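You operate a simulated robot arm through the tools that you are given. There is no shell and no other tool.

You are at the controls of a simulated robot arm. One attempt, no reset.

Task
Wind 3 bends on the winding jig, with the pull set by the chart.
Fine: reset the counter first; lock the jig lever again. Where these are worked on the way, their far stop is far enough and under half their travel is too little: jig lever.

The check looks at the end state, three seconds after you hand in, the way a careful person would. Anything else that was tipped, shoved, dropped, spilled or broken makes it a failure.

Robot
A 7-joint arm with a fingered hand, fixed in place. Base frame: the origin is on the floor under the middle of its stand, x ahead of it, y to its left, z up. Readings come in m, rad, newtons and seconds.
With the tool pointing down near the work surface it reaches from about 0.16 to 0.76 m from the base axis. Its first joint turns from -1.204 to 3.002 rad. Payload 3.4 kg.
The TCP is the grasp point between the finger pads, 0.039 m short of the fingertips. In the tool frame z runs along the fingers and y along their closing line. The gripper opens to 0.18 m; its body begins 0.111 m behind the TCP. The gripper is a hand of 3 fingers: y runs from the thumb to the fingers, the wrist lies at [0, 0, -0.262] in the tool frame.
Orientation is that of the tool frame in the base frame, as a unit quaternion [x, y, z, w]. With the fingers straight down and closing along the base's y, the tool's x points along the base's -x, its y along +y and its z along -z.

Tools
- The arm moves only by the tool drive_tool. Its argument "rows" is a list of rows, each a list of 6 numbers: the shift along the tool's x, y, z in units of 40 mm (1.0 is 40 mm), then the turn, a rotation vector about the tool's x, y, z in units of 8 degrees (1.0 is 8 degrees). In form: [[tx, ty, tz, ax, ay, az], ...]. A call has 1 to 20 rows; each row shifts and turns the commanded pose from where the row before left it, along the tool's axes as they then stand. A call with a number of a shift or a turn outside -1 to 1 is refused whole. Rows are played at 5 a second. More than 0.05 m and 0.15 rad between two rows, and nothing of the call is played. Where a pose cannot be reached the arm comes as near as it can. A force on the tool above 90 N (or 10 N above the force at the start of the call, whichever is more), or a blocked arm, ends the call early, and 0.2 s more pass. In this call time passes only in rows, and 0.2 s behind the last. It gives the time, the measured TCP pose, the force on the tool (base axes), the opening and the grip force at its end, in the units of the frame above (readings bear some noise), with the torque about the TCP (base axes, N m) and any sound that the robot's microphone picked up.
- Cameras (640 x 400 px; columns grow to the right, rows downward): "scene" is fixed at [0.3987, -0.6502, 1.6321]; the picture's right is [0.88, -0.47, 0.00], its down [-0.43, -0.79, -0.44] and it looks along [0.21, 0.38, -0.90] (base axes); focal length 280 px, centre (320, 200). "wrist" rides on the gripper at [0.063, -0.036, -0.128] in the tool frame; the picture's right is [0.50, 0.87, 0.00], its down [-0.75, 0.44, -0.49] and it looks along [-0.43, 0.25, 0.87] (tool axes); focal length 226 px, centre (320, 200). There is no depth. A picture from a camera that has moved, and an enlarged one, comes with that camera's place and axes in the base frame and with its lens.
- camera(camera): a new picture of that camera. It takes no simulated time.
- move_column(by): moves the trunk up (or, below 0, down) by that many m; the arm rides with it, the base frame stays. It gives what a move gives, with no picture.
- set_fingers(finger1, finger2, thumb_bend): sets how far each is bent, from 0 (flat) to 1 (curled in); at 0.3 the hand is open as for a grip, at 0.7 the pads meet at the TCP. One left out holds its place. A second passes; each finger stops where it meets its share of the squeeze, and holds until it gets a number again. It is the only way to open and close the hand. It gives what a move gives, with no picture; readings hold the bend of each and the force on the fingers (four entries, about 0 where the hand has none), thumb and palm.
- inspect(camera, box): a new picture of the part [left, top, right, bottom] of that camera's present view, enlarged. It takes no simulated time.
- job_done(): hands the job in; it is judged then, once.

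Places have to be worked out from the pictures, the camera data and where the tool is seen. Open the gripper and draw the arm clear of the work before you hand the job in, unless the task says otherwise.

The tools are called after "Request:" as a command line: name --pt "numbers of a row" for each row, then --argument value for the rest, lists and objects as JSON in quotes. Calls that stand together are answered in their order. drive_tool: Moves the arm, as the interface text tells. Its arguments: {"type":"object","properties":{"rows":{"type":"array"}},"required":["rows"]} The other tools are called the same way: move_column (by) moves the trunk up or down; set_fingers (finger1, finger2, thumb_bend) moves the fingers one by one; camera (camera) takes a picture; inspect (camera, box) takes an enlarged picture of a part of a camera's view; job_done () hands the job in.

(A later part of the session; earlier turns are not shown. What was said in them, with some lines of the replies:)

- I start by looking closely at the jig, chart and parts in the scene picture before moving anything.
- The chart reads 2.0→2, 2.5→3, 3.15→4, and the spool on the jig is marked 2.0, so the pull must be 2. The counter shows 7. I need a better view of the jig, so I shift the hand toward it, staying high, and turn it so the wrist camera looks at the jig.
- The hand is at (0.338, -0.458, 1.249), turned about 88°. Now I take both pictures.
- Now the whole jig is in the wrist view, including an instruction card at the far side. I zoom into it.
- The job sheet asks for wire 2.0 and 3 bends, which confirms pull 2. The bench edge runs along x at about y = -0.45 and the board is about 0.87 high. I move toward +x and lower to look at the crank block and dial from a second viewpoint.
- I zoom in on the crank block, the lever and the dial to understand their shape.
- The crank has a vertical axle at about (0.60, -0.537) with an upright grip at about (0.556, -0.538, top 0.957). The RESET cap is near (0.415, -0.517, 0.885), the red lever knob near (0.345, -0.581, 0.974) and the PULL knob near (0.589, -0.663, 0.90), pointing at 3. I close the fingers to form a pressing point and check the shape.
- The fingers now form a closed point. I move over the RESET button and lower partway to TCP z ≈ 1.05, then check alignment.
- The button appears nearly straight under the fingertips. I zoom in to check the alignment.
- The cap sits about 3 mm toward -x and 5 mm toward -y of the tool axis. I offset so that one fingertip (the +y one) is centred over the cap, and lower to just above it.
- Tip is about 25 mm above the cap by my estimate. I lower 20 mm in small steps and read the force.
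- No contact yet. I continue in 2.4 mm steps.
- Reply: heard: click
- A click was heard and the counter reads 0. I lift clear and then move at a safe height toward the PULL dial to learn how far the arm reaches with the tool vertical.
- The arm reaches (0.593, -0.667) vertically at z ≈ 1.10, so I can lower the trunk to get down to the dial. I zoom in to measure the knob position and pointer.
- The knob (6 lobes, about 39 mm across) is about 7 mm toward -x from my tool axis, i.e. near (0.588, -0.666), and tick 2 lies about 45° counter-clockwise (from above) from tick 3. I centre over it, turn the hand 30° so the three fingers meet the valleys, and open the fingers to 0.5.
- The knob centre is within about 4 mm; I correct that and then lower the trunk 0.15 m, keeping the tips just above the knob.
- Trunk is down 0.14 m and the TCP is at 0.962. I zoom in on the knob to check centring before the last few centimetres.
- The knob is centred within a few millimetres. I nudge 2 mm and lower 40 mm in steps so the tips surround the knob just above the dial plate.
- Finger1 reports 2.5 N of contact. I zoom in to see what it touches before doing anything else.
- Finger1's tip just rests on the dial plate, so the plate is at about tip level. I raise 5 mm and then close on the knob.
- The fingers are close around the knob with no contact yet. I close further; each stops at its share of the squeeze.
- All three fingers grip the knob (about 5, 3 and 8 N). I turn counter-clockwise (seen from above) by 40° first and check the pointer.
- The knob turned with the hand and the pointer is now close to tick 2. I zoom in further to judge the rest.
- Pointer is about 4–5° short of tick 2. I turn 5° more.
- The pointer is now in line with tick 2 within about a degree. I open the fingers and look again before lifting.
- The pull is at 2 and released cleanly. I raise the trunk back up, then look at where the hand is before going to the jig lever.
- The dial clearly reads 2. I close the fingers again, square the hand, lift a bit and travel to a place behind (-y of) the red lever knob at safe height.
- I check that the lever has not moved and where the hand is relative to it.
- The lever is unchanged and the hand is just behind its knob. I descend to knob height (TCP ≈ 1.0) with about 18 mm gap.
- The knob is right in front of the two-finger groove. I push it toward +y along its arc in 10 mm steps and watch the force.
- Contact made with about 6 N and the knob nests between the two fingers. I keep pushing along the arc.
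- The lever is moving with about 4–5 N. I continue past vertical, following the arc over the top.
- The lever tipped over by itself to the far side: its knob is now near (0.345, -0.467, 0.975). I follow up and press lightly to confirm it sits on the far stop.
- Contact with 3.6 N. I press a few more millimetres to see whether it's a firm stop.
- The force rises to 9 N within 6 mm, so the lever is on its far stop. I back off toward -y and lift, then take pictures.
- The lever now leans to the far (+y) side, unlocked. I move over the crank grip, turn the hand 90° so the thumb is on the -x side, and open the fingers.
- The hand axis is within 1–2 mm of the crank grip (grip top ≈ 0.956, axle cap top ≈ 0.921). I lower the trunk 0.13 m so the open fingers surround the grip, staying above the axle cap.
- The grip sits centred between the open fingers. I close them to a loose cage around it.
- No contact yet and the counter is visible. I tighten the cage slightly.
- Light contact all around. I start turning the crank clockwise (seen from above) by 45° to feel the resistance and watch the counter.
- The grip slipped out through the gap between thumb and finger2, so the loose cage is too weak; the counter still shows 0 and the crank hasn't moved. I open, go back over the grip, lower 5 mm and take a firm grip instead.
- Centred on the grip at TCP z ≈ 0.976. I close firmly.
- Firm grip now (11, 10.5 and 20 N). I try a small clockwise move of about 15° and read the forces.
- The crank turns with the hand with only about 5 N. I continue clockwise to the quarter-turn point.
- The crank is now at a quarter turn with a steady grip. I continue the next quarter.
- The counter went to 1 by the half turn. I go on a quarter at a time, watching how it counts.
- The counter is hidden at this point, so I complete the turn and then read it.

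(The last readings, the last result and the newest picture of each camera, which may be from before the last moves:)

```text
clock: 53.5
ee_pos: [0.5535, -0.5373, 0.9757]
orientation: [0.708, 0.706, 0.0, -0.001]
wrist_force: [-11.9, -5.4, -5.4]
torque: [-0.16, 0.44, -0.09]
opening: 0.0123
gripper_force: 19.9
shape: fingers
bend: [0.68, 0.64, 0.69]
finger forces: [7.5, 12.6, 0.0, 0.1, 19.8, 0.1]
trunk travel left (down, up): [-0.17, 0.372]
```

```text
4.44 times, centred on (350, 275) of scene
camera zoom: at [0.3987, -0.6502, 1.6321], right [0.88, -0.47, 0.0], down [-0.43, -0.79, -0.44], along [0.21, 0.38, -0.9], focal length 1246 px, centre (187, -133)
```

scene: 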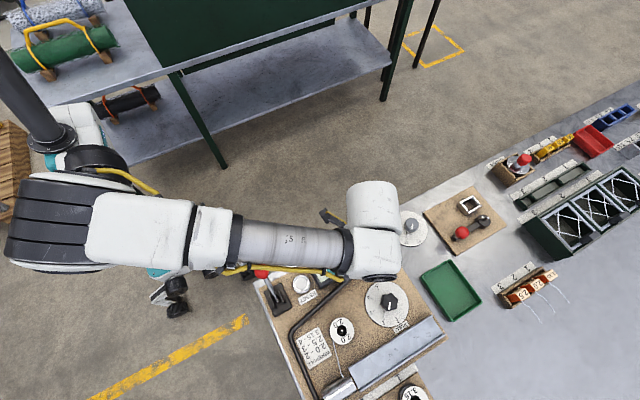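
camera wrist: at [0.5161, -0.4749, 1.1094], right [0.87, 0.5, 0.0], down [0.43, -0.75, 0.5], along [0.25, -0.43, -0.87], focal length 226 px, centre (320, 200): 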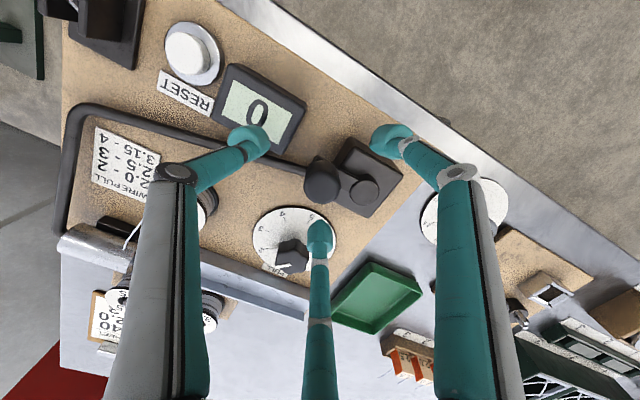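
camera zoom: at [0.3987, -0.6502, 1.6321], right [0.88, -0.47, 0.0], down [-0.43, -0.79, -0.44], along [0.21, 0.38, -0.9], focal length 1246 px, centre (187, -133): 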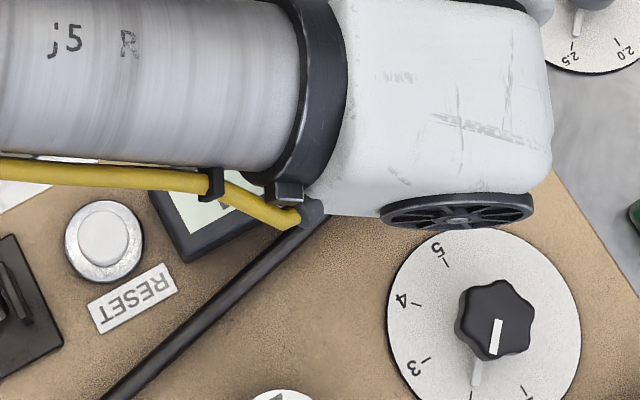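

The counter still shows 1, but the grip lags about 7° short of the full turn. I advance 30° past the full-turn point and read again to learn whether a bend is a half or a full turn.

Request:
drive_tool --pt "0.2912 0.0383 0 0 0 0" --pt "0.2713 0.1124 0 0 0 0"

Request:
inspect --camera "wrist" --box '[200, 70, 420, 230]'

```text
clock: 54.1
ee_pos: [0.5603, -0.5126, 0.9754]
orientation: [0.707, 0.707, 0.0, 0.001]
wrist_force: [-11.7, 2.1, -3.8]
torque: [0.06, 0.41, -0.03]
opening: 0.0129
gripper_force: 21.2
shape: fingers
bend: [0.68, 0.65, 0.69]
finger forces: [10.1, 10.4, 0.1, 0.0, 21.3, 0.1]
trunk travel left (down, up): [-0.17, 0.372]
```

```text
2.50 times, centred on (310, 150) of wrist
camera zoom: at [0.5256, -0.4487, 1.1036], right [0.87, 0.5, 0.0], down [0.43, -0.75, 0.49], along [0.25, -0.43, -0.87], focal length 565 px, centre (345, 325)
```

zoom: 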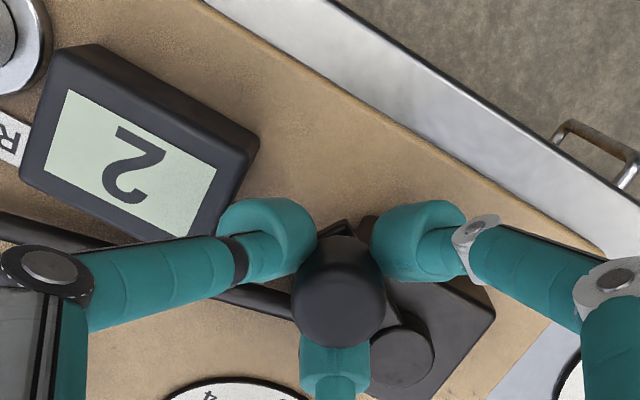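

The counter is now 2, so each half turn is one bend; 3 bends are 1.5 turns. I continue to just before the 1.5-turn point and read the counter.

Request:
drive_tool --pt "0.233 0.1788 0 0 0 0" --pt "0.1788 0.233 0 0 0 0" --pt "0.1124 0.2713 0 0 0 0" --pt "0.0383 0.2912 0 0 0 0" --pt "-0.0383 0.2912 0 0 0 0" --pt "-0.1124 0.2713 0 0 0 0" --pt "-0.1788 0.233 0 0 0 0" --pt "-0.233 0.1788 0 0 0 0" --pt "-0.2713 0.1124 0 0 0 0"

Request:
inspect --camera "wrist" --box '[200, 70, 420, 230]'

Request:
inspect --camera "scene" --box '[290, 230, 410, 320]'

```text
clock: 56.1
ee_pos: [0.6417, -0.5274, 0.9761]
orientation: [0.707, 0.707, 0.001, 0.002]
wrist_force: [-7.5, 1.6, 0.0]
torque: [0.1, 0.22, 0.02]
opening: 0.0127
gripper_force: 20.2
shape: fingers
bend: [0.68, 0.65, 0.69]
finger forces: [11.2, 11.4, 0.0, 0.1, 18.2, 0.0]
trunk travel left (down, up): [-0.17, 0.372]
```

```text
2.50 times, centred on (310, 150) of wrist
camera zoom: at [0.6075, -0.4639, 1.1033], right [0.87, 0.5, 0.0], down [0.43, -0.75, 0.49], along [0.25, -0.43, -0.87], focal length 565 px, centre (345, 325)
```

zoom: 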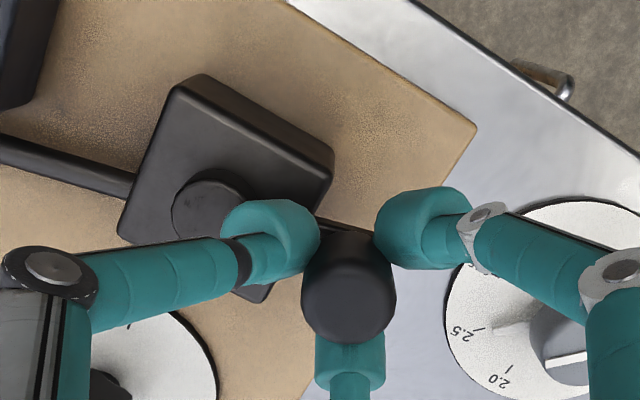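

```text
4.44 times, centred on (350, 275) of scene
camera zoom: at [0.3987, -0.6502, 1.6321], right [0.88, -0.47, 0.0], down [-0.43, -0.79, -0.44], along [0.21, 0.38, -0.9], focal length 1246 px, centre (187, -133)
```

zoom: 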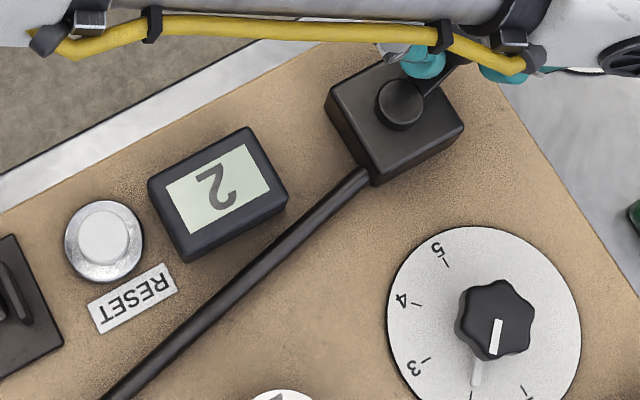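

Counter shows 2 at about 525°. I advance the next 15° and check.

Request:
drive_tool --pt "-0.145 0.029 0 0 0 0" --pt "-0.146 0.01 0 0 0 0"

Request:
inspect --camera "scene" --box '[290, 230, 410, 320]'

Request:
inspect --camera "wrist" --box '[200, 70, 420, 230]'

```text
clock: 56.7
ee_pos: [0.6438, -0.54, 0.9765]
orientation: [0.708, 0.706, 0.0, 0.001]
wrist_force: [-5.3, 4.1, -2.2]
torque: [0.12, 0.17, 0.02]
opening: 0.013
gripper_force: 19.7
shape: fingers
bend: [0.68, 0.66, 0.69]
finger forces: [12.1, 10.2, 0.0, 0.1, 17.5, 0.0]
trunk travel left (down, up): [-0.17, 0.372]
```

```text
4.44 times, centred on (350, 275) of scene
camera zoom: at [0.3987, -0.6502, 1.6321], right [0.88, -0.47, 0.0], down [-0.43, -0.79, -0.44], along [0.21, 0.38, -0.9], focal length 1246 px, centre (187, -133)
```

zoom: 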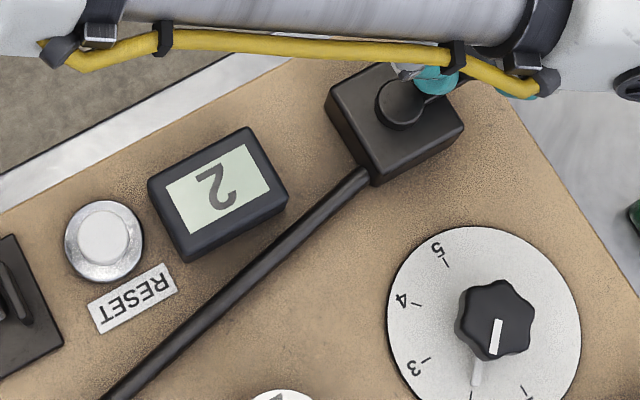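

```text
2.50 times, centred on (310, 150) of wrist
camera zoom: at [0.6091, -0.4754, 1.1035], right [0.87, 0.5, 0.0], down [0.43, -0.75, 0.49], along [0.25, -0.43, -0.87], focal length 565 px, centre (345, 325)
```

zoom: 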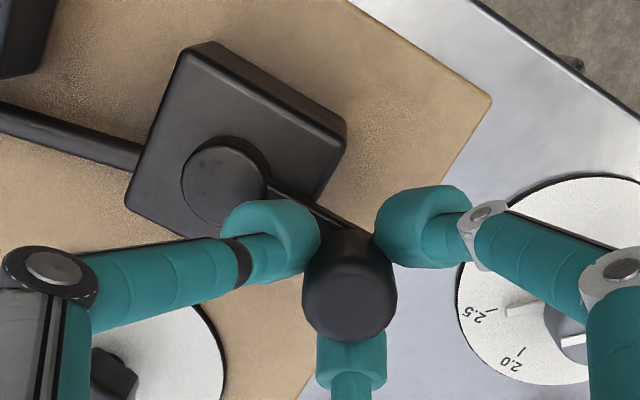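

Still 2; the crank must be just short of 540°. I nudge 5° at a time.

Request:
drive_tool --pt "-0.098 -0.004 0 0 0 0"

Request:
inspect --camera "scene" --box '[290, 230, 410, 320]'

```text
clock: 57.1
ee_pos: [0.6441, -0.5425, 0.9748]
orientation: [0.708, 0.706, 0.0, 0.002]
wrist_force: [-5.4, 5.1, -3.0]
torque: [0.2, 0.2, -0.01]
opening: 0.0127
gripper_force: 19.5
shape: fingers
bend: [0.68, 0.66, 0.69]
finger forces: [12.4, 9.6, 0.0, 0.0, 17.2, 0.1]
trunk travel left (down, up): [-0.17, 0.372]
```

```text
4.44 times, centred on (350, 275) of scene
camera zoom: at [0.3987, -0.6502, 1.6321], right [0.88, -0.47, 0.0], down [-0.43, -0.79, -0.44], along [0.21, 0.38, -0.9], focal length 1246 px, centre (187, -133)
```

zoom: 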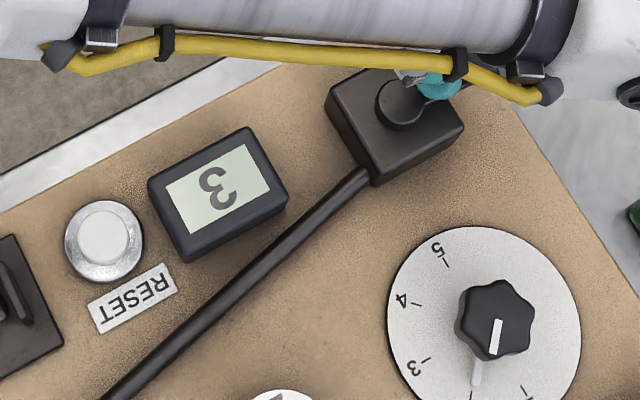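

The counter shows 3. I go about 5° further for margin, then open the fingers.

Request:
drive_tool --pt "-0.098 -0.012 0 0 0 0"

Request:
set_fingers --finger1 0.5 --finger2 0.5 --thumb_bend 0.5

Request:
inspect --camera "scene" --box '[290, 230, 410, 320]'

Request:
inspect --camera "wrist" --box '[200, 70, 420, 230]'

```text
clock: 57.5
ee_pos: [0.6436, -0.5467, 0.9759]
orientation: [0.708, 0.706, 0.0, 0.002]
wrist_force: [-5.1, 4.3, -3.4]
torque: [0.26, 0.12, -0.01]
opening: 0.0128
gripper_force: 20.0
shape: fingers
bend: [0.68, 0.66, 0.69]
finger forces: [12.8, 10.0, 0.0, 0.1, 16.7, 0.0]
trunk travel left (down, up): [-0.17, 0.372]
```

```text
clock: 58.5
ee_pos: [0.645, -0.5471, 0.9759]
orientation: [0.707, 0.707, 0.0, 0.0]
wrist_force: [0.2, -0.1, -0.1]
torque: [-0.02, 0.04, 0.05]
opening: 0.072
gripper_force: 0.1
shape: fingers
bend: [0.5, 0.5, 0.5]
finger forces: [0.1, 0.0, 0.0, 0.0, 0.0, 0.0]
trunk travel left (down, up): [-0.17, 0.372]
```

```text
4.44 times, centred on (350, 275) of scene
camera zoom: at [0.3987, -0.6502, 1.6321], right [0.88, -0.47, 0.0], down [-0.43, -0.79, -0.44], along [0.21, 0.38, -0.9], focal length 1246 px, centre (187, -133)
```

zoom: 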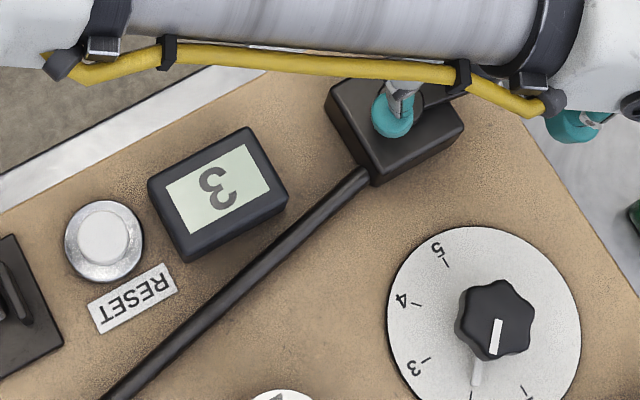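

```text
2.50 times, centred on (310, 150) of wrist
camera zoom: at [0.6083, -0.4834, 1.1035], right [0.87, 0.5, 0.0], down [0.43, -0.75, 0.49], along [0.25, -0.43, -0.87], focal length 565 px, centre (345, 325)
```

zoom: 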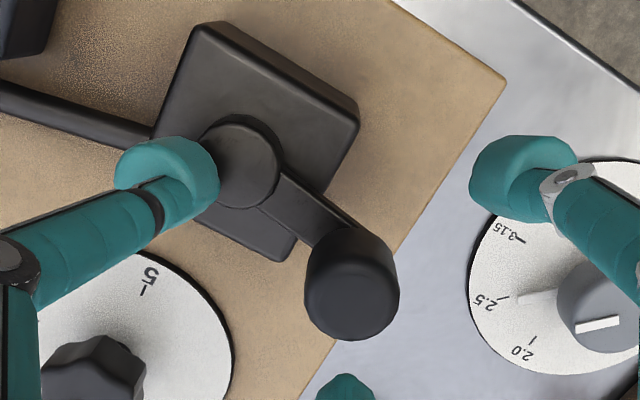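

The counter holds at 3 with the grip released. I raise the trunk, close the fingers, turn the hand so a finger groove faces -y, and travel to the +y side of the red lever knob.

Request:
move_column --by 0.13

Request:
set_fingers --finger1 0.7 --finger2 0.7 --thumb_bend 0.7

Request:
drive_tool --pt "0 0 0 0 0 -1" --pt "0 0 0 0 0 -1" --pt "0 0 0 0 0 -1" --pt "0 0 0 0 0 -0.75" --pt "0.782 -0.511 0 0 0 0" --pt "0.782 -0.511 0 0 0 0" --pt "0.782 -0.511 0 0 0 0" --pt "0.782 -0.511 0 0 0 0" --pt "0.782 -0.511 0 0 0 0" --pt "0.782 -0.511 0 0 0 0" --pt "0.782 -0.511 0 0 0 0" --pt "0.782 -0.511 0 0 0 0" --pt "0.782 -0.511 0 0 0 0"

Request:
camera --camera "wrist"

Request:
camera --camera "scene"

```text
clock: 60.1
ee_pos: [0.6454, -0.5479, 1.1057]
orientation: [0.708, 0.706, -0.001, 0.001]
wrist_force: [-0.2, -0.2, 0.3]
torque: [0.02, 0.01, 0.01]
opening: 0.0724
gripper_force: 0.1
shape: fingers
bend: [0.5, 0.5, 0.5]
finger forces: [0.1, 0.1, 0.0, 0.0, 0.0, 0.0]
trunk travel left (down, up): [-0.3, 0.242]
```

```text
clock: 61.1
ee_pos: [0.6443, -0.5467, 1.1059]
orientation: [0.708, 0.707, 0.0, 0.001]
wrist_force: [-0.1, 0.5, -0.6]
torque: [0.0, -0.01, -0.02]
opening: 0.0
gripper_force: 0.1
shape: fingers
bend: [0.7, 0.7, 0.7]
finger forces: [0.0, 0.0, 0.1, 0.1, 0.0, 0.0]
trunk travel left (down, up): [-0.3, 0.242]
```

```text
clock: 63.9
ee_pos: [0.3442, -0.3934, 1.1076]
orientation: [0.501, 0.866, 0.0, 0.002]
wrist_force: [-1.2, 0.5, -1.1]
torque: [0.0, 0.01, -0.02]
opening: 0.0001
gripper_force: 0.1
shape: fingers
bend: [0.7, 0.7, 0.7]
finger forces: [0.0, 0.0, 0.0, 0.0, 0.0, 0.1]
trunk travel left (down, up): [-0.3, 0.242]
```

```text
taken
camera wrist: at [0.2828, -0.3559, 1.2346], right [0.5, 0.87, 0.0], down [0.75, -0.43, 0.5], along [0.43, -0.25, -0.87], focal length 226 px, centre (320, 200)
```

wrist: 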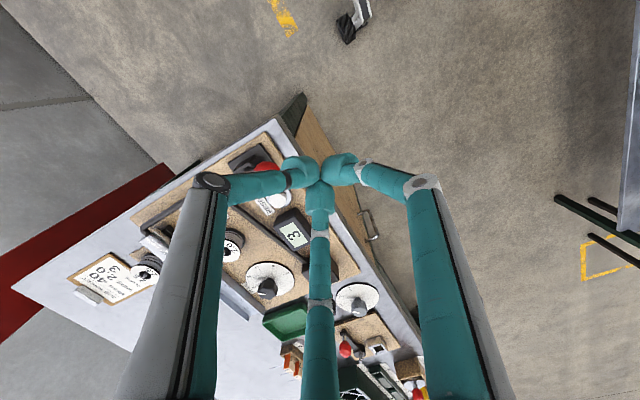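

```text
taken
```

scene: 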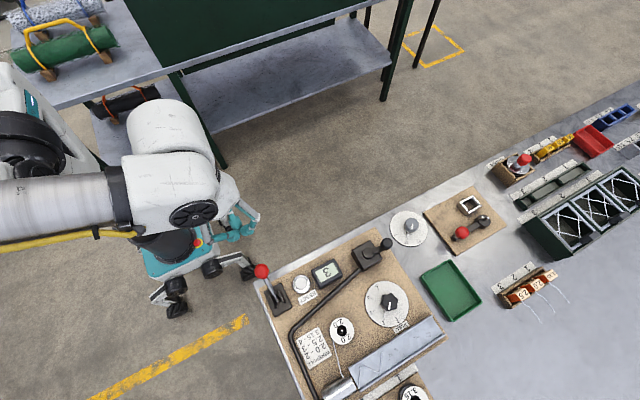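

Counter still reads 3. I zoom in on the lever knob before descending beside it.

Request:
inspect --camera "wrist" --box '[220, 120, 340, 210]'

Request:
inspect --camera "scene" --box '[220, 240, 340, 330]'

```text
4.44 times, centred on (280, 165) of wrist
camera zoom: at [0.2828, -0.3559, 1.2346], right [0.5, 0.87, 0.0], down [0.75, -0.43, 0.5], along [0.43, -0.25, -0.87], focal length 1005 px, centre (498, 356)
```

zoom: 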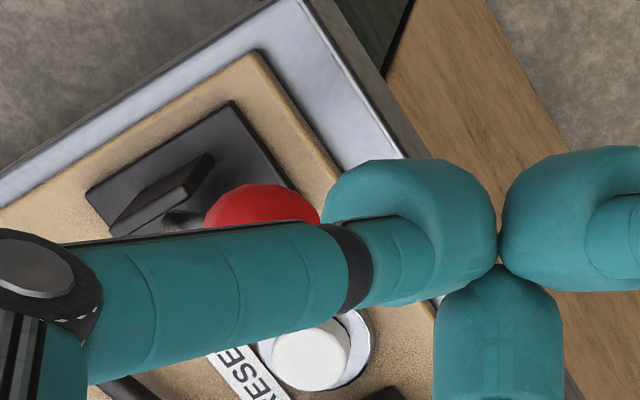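

```text
4.44 times, centred on (280, 285) of scene
camera zoom: at [0.3987, -0.6502, 1.6321], right [0.88, -0.47, 0.0], down [-0.43, -0.79, -0.44], along [0.21, 0.38, -0.9], focal length 1246 px, centre (498, -178)
```

zoom: 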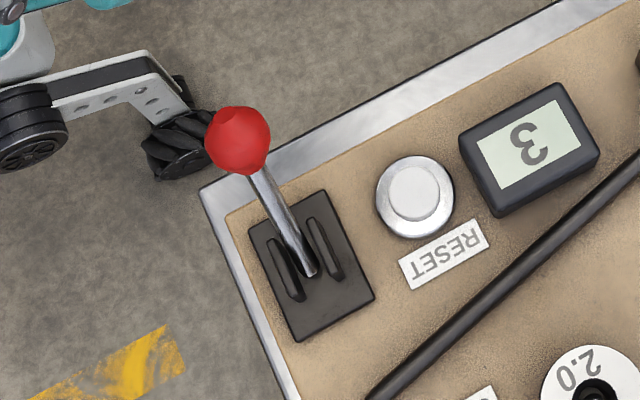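

The knob is at about (0.344, -0.468, 0.976). I descend beside it on the +y side.

Request:
drive_tool --pt "0 0 0.9 0 0 0" --pt "0 0 0.9 0 0 0" --pt "0 0 0.8 0 0 0"

Request:
inspect --camera "wrist" --box '[220, 110, 380, 230]'

```text
clock: 64.7
ee_pos: [0.3465, -0.396, 1.0007]
orientation: [0.501, 0.866, 0.0, 0.0]
wrist_force: [-0.1, 0.8, 0.7]
torque: [-0.01, 0.01, -0.01]
opening: 0.0002
gripper_force: 0.1
shape: fingers
bend: [0.7, 0.7, 0.7]
finger forces: [0.0, 0.1, 0.0, 0.0, 0.0, 0.1]
trunk travel left (down, up): [-0.3, 0.242]
```

```text
3.33 times, centred on (300, 170) of wrist
camera zoom: at [0.284, -0.3587, 1.1279], right [0.5, 0.87, 0.0], down [0.75, -0.44, 0.49], along [0.43, -0.25, -0.87], focal length 754 px, centre (387, 300)
```

zoom: 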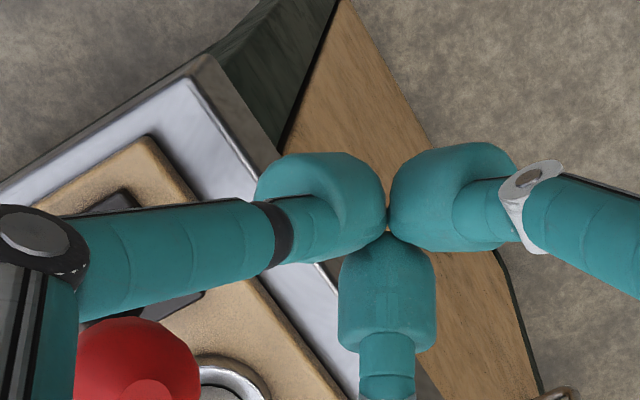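

The knob is well placed for the groove between thumb and finger2. I approach and start pushing toward -y along the arc.

Request:
drive_tool --pt "-0.26 -0.15 0 0 0 0" --pt "-0.26 -0.15 0 0 0 0" --pt "-0.26 -0.15 0 0 0 0" --pt "-0.173 -0.1 -0.03 0 0 0" --pt "-0.173 -0.1 -0.08 0 0 0" --pt "-0.173 -0.1 -0.08 0 0 0"

Request:
inspect --camera "wrist" --box '[220, 110, 380, 230]'

```text
clock: 66.1
ee_pos: [0.3441, -0.4532, 1.0093]
orientation: [0.501, 0.865, -0.002, 0.001]
wrist_force: [-1.0, 6.1, 0.9]
torque: [0.12, 0.02, -0.03]
opening: 0.0
gripper_force: 3.3
shape: fingers
bend: [0.7, 0.7, 0.7]
finger forces: [0.0, 2.1, 0.0, 0.1, 4.7, 0.0]
trunk travel left (down, up): [-0.3, 0.242]
```

```text
3.33 times, centred on (300, 170) of wrist
camera zoom: at [0.2823, -0.4158, 1.1372], right [0.5, 0.87, 0.0], down [0.75, -0.43, 0.49], along [0.43, -0.25, -0.87], focal length 754 px, centre (387, 300)
```

zoom: 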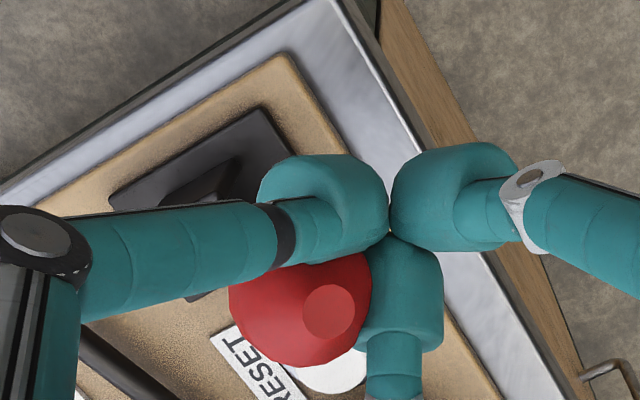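

The knob is nested and moving, about 6 N. I continue along the arc.

Request:
drive_tool --pt "-0.173 -0.1 -0.08 0 0 0" --pt "-0.173 -0.1 -0.07 0 0 0" --pt "-0.173 -0.1 -0.05 0 0 0" --pt "-0.173 -0.1 -0.03 0 0 0"

Request:
inspect --camera "wrist" --box '[220, 110, 380, 230]'

```text
clock: 67.1
ee_pos: [0.3445, -0.4882, 1.019]
orientation: [0.501, 0.866, -0.001, 0.002]
wrist_force: [0.1, 2.2, 2.2]
torque: [0.06, -0.06, 0.01]
opening: 0.0
gripper_force: 1.5
shape: fingers
bend: [0.69, 0.7, 0.7]
finger forces: [0.0, 2.7, 0.1, 0.0, 1.2, 0.0]
trunk travel left (down, up): [-0.3, 0.242]
```

```text
3.33 times, centred on (300, 170) of wrist
camera zoom: at [0.2829, -0.4506, 1.1465], right [0.5, 0.87, 0.0], down [0.75, -0.44, 0.49], along [0.43, -0.25, -0.87], focal length 754 px, centre (387, 300)
```

zoom: 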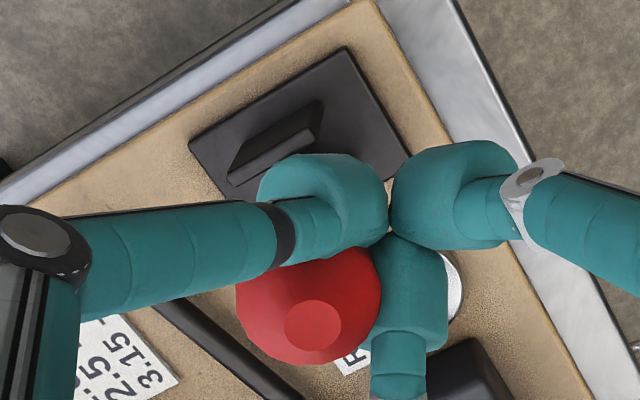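

Near vertical; I push on past the top.

Request:
drive_tool --pt "-0.173 -0.1 0 0 0 0" --pt "-0.173 -0.1 0 0 0 0" --pt "-0.173 -0.1 0.02 0 0 0" --pt "-0.173 -0.1 0.04 0 0 0"

Request:
inspect --camera "wrist" --box '[200, 110, 360, 230]'

```text
clock: 68.1
ee_pos: [0.3438, -0.5183, 1.0164]
orientation: [0.5, 0.866, 0.0, 0.001]
wrist_force: [1.2, 0.6, 0.9]
torque: [0.01, 0.0, -0.04]
opening: 0.0
gripper_force: 0.0
shape: fingers
bend: [0.7, 0.7, 0.7]
finger forces: [0.0, 0.0, 0.0, 0.0, 0.1, 0.0]
trunk travel left (down, up): [-0.3, 0.242]
```

```text
3.33 times, centred on (280, 170) of wrist
camera zoom: at [0.2825, -0.4814, 1.144], right [0.5, 0.87, 0.0], down [0.75, -0.44, 0.49], along [0.43, -0.25, -0.87], focal length 754 px, centre (453, 300)
```

zoom: 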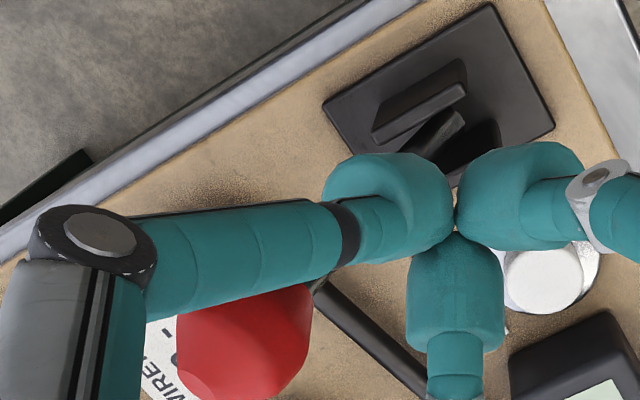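

The lever tipped over toward -y. I follow and press lightly to be sure it is fully home on its locked stop.

Request:
drive_tool --pt "-0.26 -0.15 0.1 0 0 0" --pt "-0.26 -0.15 0.1 0 0 0" --pt "-0.216 -0.125 0.1 0 0 0" --pt "-0.173 -0.1 0.05 0 0 0" --pt "-0.13 -0.075 0.03 0 0 0"

Request:
inspect --camera "wrist" --box '[200, 110, 360, 230]'

```text
clock: 69.3
ee_pos: [0.342, -0.5606, 1.0026]
orientation: [0.5, 0.866, -0.001, 0.0]
wrist_force: [-4.5, 17.2, 1.3]
torque: [0.54, 0.15, -0.05]
opening: 0.0003
gripper_force: 9.8
shape: fingers
bend: [0.69, 0.7, 0.71]
finger forces: [0.1, 3.7, 0.0, 0.1, 15.6, 0.0]
trunk travel left (down, up): [-0.3, 0.242]
```

```text
3.33 times, centred on (280, 170) of wrist
camera zoom: at [0.2813, -0.5232, 1.13], right [0.5, 0.87, 0.0], down [0.75, -0.43, 0.49], along [0.42, -0.25, -0.87], focal length 754 px, centre (453, 300)
```

zoom: 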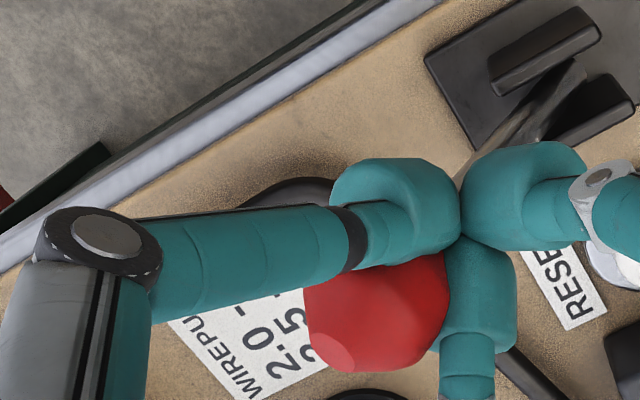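

The lever is firmly on its home stop (17 N). I back off toward +y and lift well clear.

Request:
drive_tool --pt "0.26 0.15 -0.05 0 0 0" --pt "0.3 0.17 -0.1 0 0 0" --pt "0 0 -1 0 0 0" --pt "0 0 -1 0 0 0" --pt "0 0 -1 0 0 0" --pt "0 0 -1 0 0 0" --pt "0.5 0.29 0 0 0 0" --pt "0.5 0.29 0 0 0 0" --pt "0.5 0.29 0 0 0 0" --pt "0.5 0.29 0 0 0 0" --pt "0.5 0.29 0 0 0 0" --pt "0.5 0.29 0 0 0 0"

Request:
camera --camera "scene"

Request:
inspect --camera "scene" --box '[240, 220, 460, 400]'

Request:
camera --camera "wrist"

```text
clock: 71.9
ee_pos: [0.3449, -0.3993, 1.1652]
orientation: [0.501, 0.866, -0.002, 0.001]
wrist_force: [-0.4, 0.4, 0.2]
torque: [0.0, -0.03, 0.01]
opening: 0.0
gripper_force: 0.0
shape: fingers
bend: [0.7, 0.7, 0.7]
finger forces: [0.0, 0.0, 0.0, 0.1, 0.0, 0.1]
trunk travel left (down, up): [-0.3, 0.242]
```

```text
taken
```

scene: 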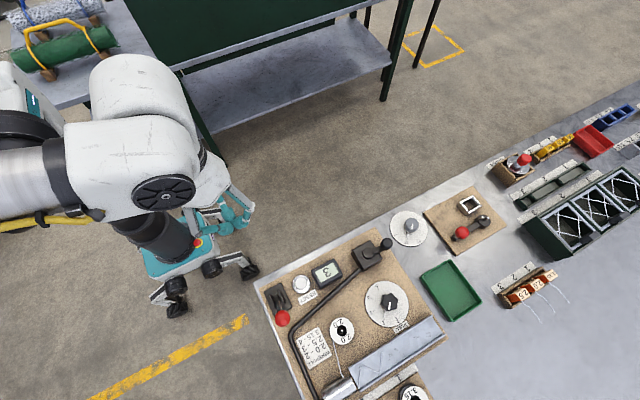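

```text
2.22 times, centred on (350, 310) of scene
camera zoom: at [0.3987, -0.6502, 1.6321], right [0.88, -0.47, 0.0], down [-0.43, -0.79, -0.44], along [0.21, 0.38, -0.9], focal length 623 px, centre (253, -44)
```

zoom: 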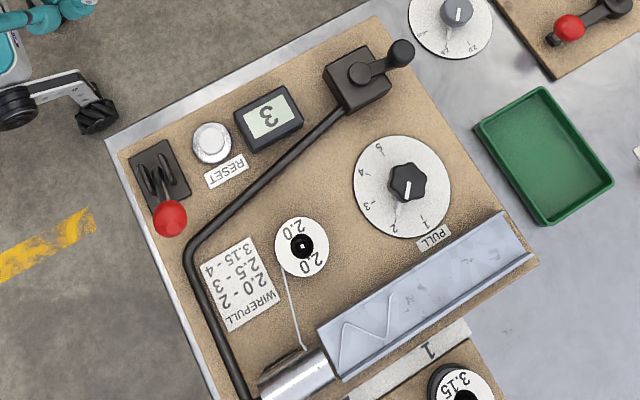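

```text
taken
camera wrist: at [0.2829, -0.362, 1.2932], right [0.5, 0.87, 0.0], down [0.75, -0.43, 0.49], along [0.43, -0.25, -0.87], focal length 226 px, centre (320, 200)
```

wrist: 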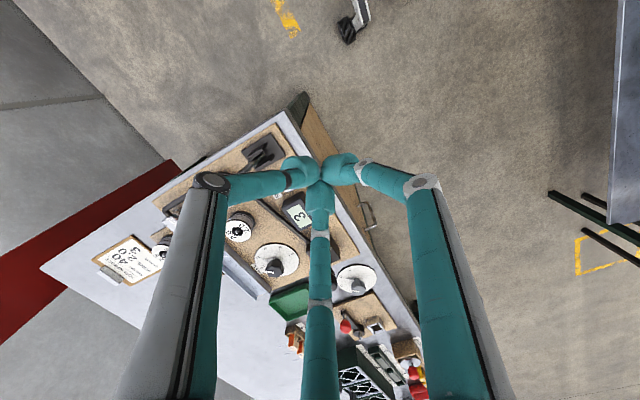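

The trough now shows a zigzag wire, the counter reads 3, the lever is back in its starting lean. I check the details closely.

Request:
inspect --camera "scene" --box '[345, 270, 425, 330]'

Request:
inspect --camera "scene" --box '[255, 270, 335, 320]'

Request:
inspect --camera "scene" --box '[330, 310, 450, 400]'

Request:
inspect --camera "scene" --box '[340, 220, 420, 280]'

```text
6.67 times, centred on (385, 300) of scene
camera zoom: at [0.3987, -0.6502, 1.6321], right [0.88, -0.47, 0.0], down [-0.43, -0.79, -0.44], along [0.21, 0.38, -0.9], focal length 1869 px, centre (-113, -467)
```

zoom: 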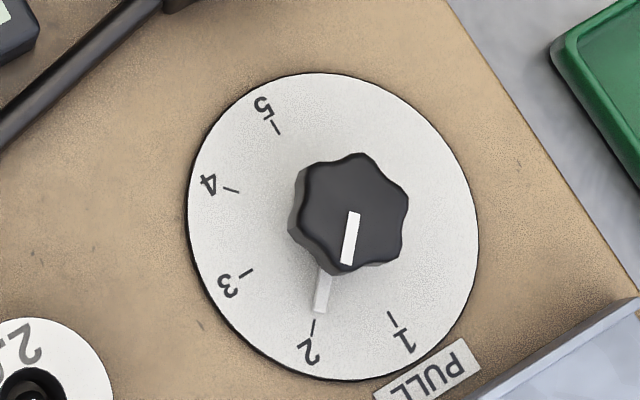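

```text
8.00 times, centred on (295, 295) of scene
camera zoom: at [0.3987, -0.6502, 1.6321], right [0.88, -0.47, 0.0], down [-0.43, -0.79, -0.44], along [0.21, 0.38, -0.9], focal length 2243 px, centre (520, -560)
```

zoom: 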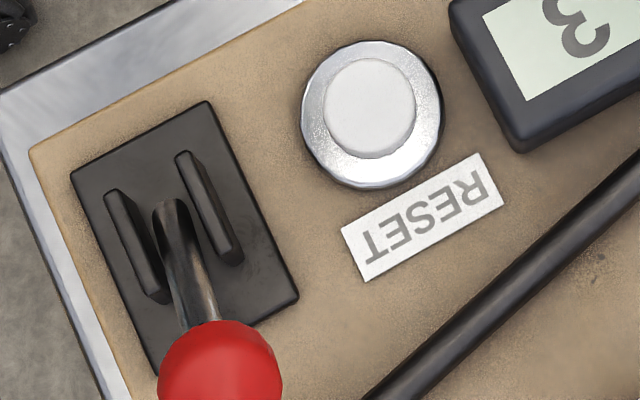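

```text
4.44 times, centred on (390, 355) of scene
camera zoom: at [0.3987, -0.6502, 1.6321], right [0.88, -0.47, 0.0], down [-0.43, -0.79, -0.44], along [0.21, 0.38, -0.9], focal length 1246 px, centre (9, -489)
```

zoom: 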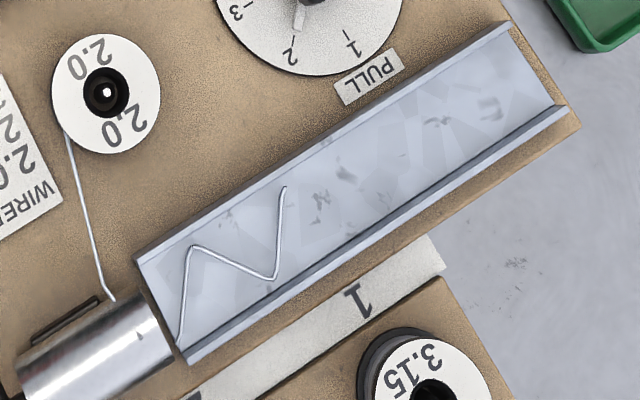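

```text
6.67 times, centred on (380, 250) of scene
camera zoom: at [0.3987, -0.6502, 1.6321], right [0.88, -0.47, 0.0], down [-0.43, -0.79, -0.44], along [0.21, 0.38, -0.9], focal length 1869 px, centre (-80, -133)
```

zoom: 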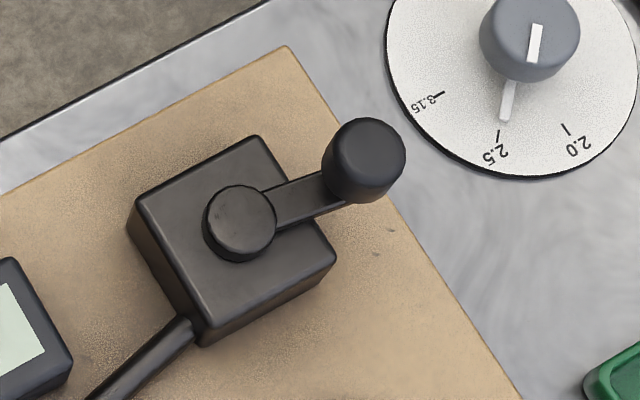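

Everything matches: pull at 2, counter 3, lever at its original locked stop, three strokes of wire in the trough, other items untouched. I draw the arm back near its start pose and open the hand.

Request:
drive_tool --pt "0.349 0.866 -0.4 0 0 0" --pt "0.349 0.866 -0.4 0 0 0" --pt "0.349 0.866 -0.4 0 0 0" --pt "0.349 0.866 -0.4 0 0 0" --pt "0.349 0.866 -0.4 0 0 0"

Request:
set_fingers --finger1 0.3 --finger2 0.3 --thumb_bend 0.3

Request:
camera --camera "scene"

Request:
inspect --camera "scene" --box '[240, 220, 460, 400]'

```text
clock: 73.1
ee_pos: [0.4575, -0.2552, 1.2456]
orientation: [0.5, 0.866, -0.002, 0.0]
wrist_force: [1.4, -0.9, -1.1]
torque: [0.05, 0.01, -0.01]
opening: 0.0001
gripper_force: 0.0
shape: fingers
bend: [0.7, 0.7, 0.7]
finger forces: [0.0, 0.0, 0.0, 0.1, 0.1, 0.1]
trunk travel left (down, up): [-0.3, 0.242]
```

```text
clock: 74.1
ee_pos: [0.456, -0.2559, 1.2459]
orientation: [0.501, 0.865, -0.002, 0.0]
wrist_force: [0.1, -0.2, 0.2]
torque: [0.0, 0.03, 0.0]
opening: 0.1513
gripper_force: 0.1
shape: fingers
bend: [0.3, 0.3, 0.3]
finger forces: [0.1, 0.0, 0.0, 0.0, 0.0, 0.1]
trunk travel left (down, up): [-0.3, 0.242]
```

```text
taken
```

scene: 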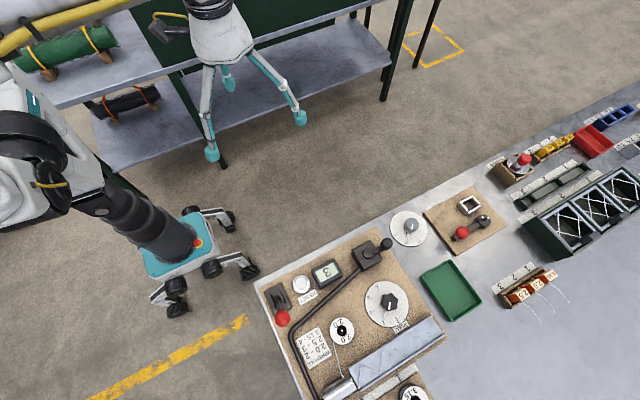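

```text
2.22 times, centred on (350, 310) of scene
camera zoom: at [0.3987, -0.6502, 1.6321], right [0.88, -0.47, 0.0], down [-0.43, -0.79, -0.44], along [0.21, 0.38, -0.9], focal length 623 px, centre (253, -44)
```

zoom: 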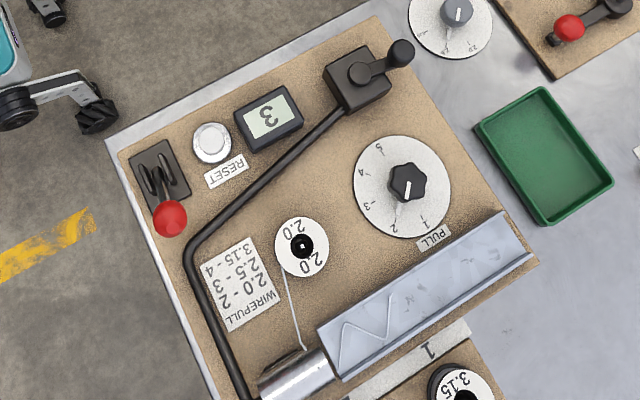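

The arm is clear with the hand open, the counter reads 3, the pull is on 2 and the lever is locked at its starting stop. I hand the job in.

Request:
job_done

```text
The job is handed in.
```

I wound 3 bends on the jig with the pull at 2 and handed the job in. I haven't had a verdict back from the check.

- **Counter:** I pressed RESET first (7 to 0). It read 3 when I handed in.
- **Pull:** The job sheet and the spool both say wire 2.0, and the chart gives 2 for that. I turned the dial from 3 to 2 before winding.
- **Winding:** The crank counts one bend per half turn, so 3 bends took one and a half turns clockwise. I stopped about 5° past the point where the counter changed to 3. The trough shows a zigzag wire of three strokes.
- **Jig lever:** I pushed it to its far stop before winding. Afterwards I pushed it back firmly against the stop it started from, which I took to be the locked one because nothing on the jig marks it.
- **Other items:** Nothing else in view was moved. The hand is open and the arm is back near its start pose.

My first hold on the crank was too loose and slipped off. The crank and counter didn't move, and I took a firmer grip.
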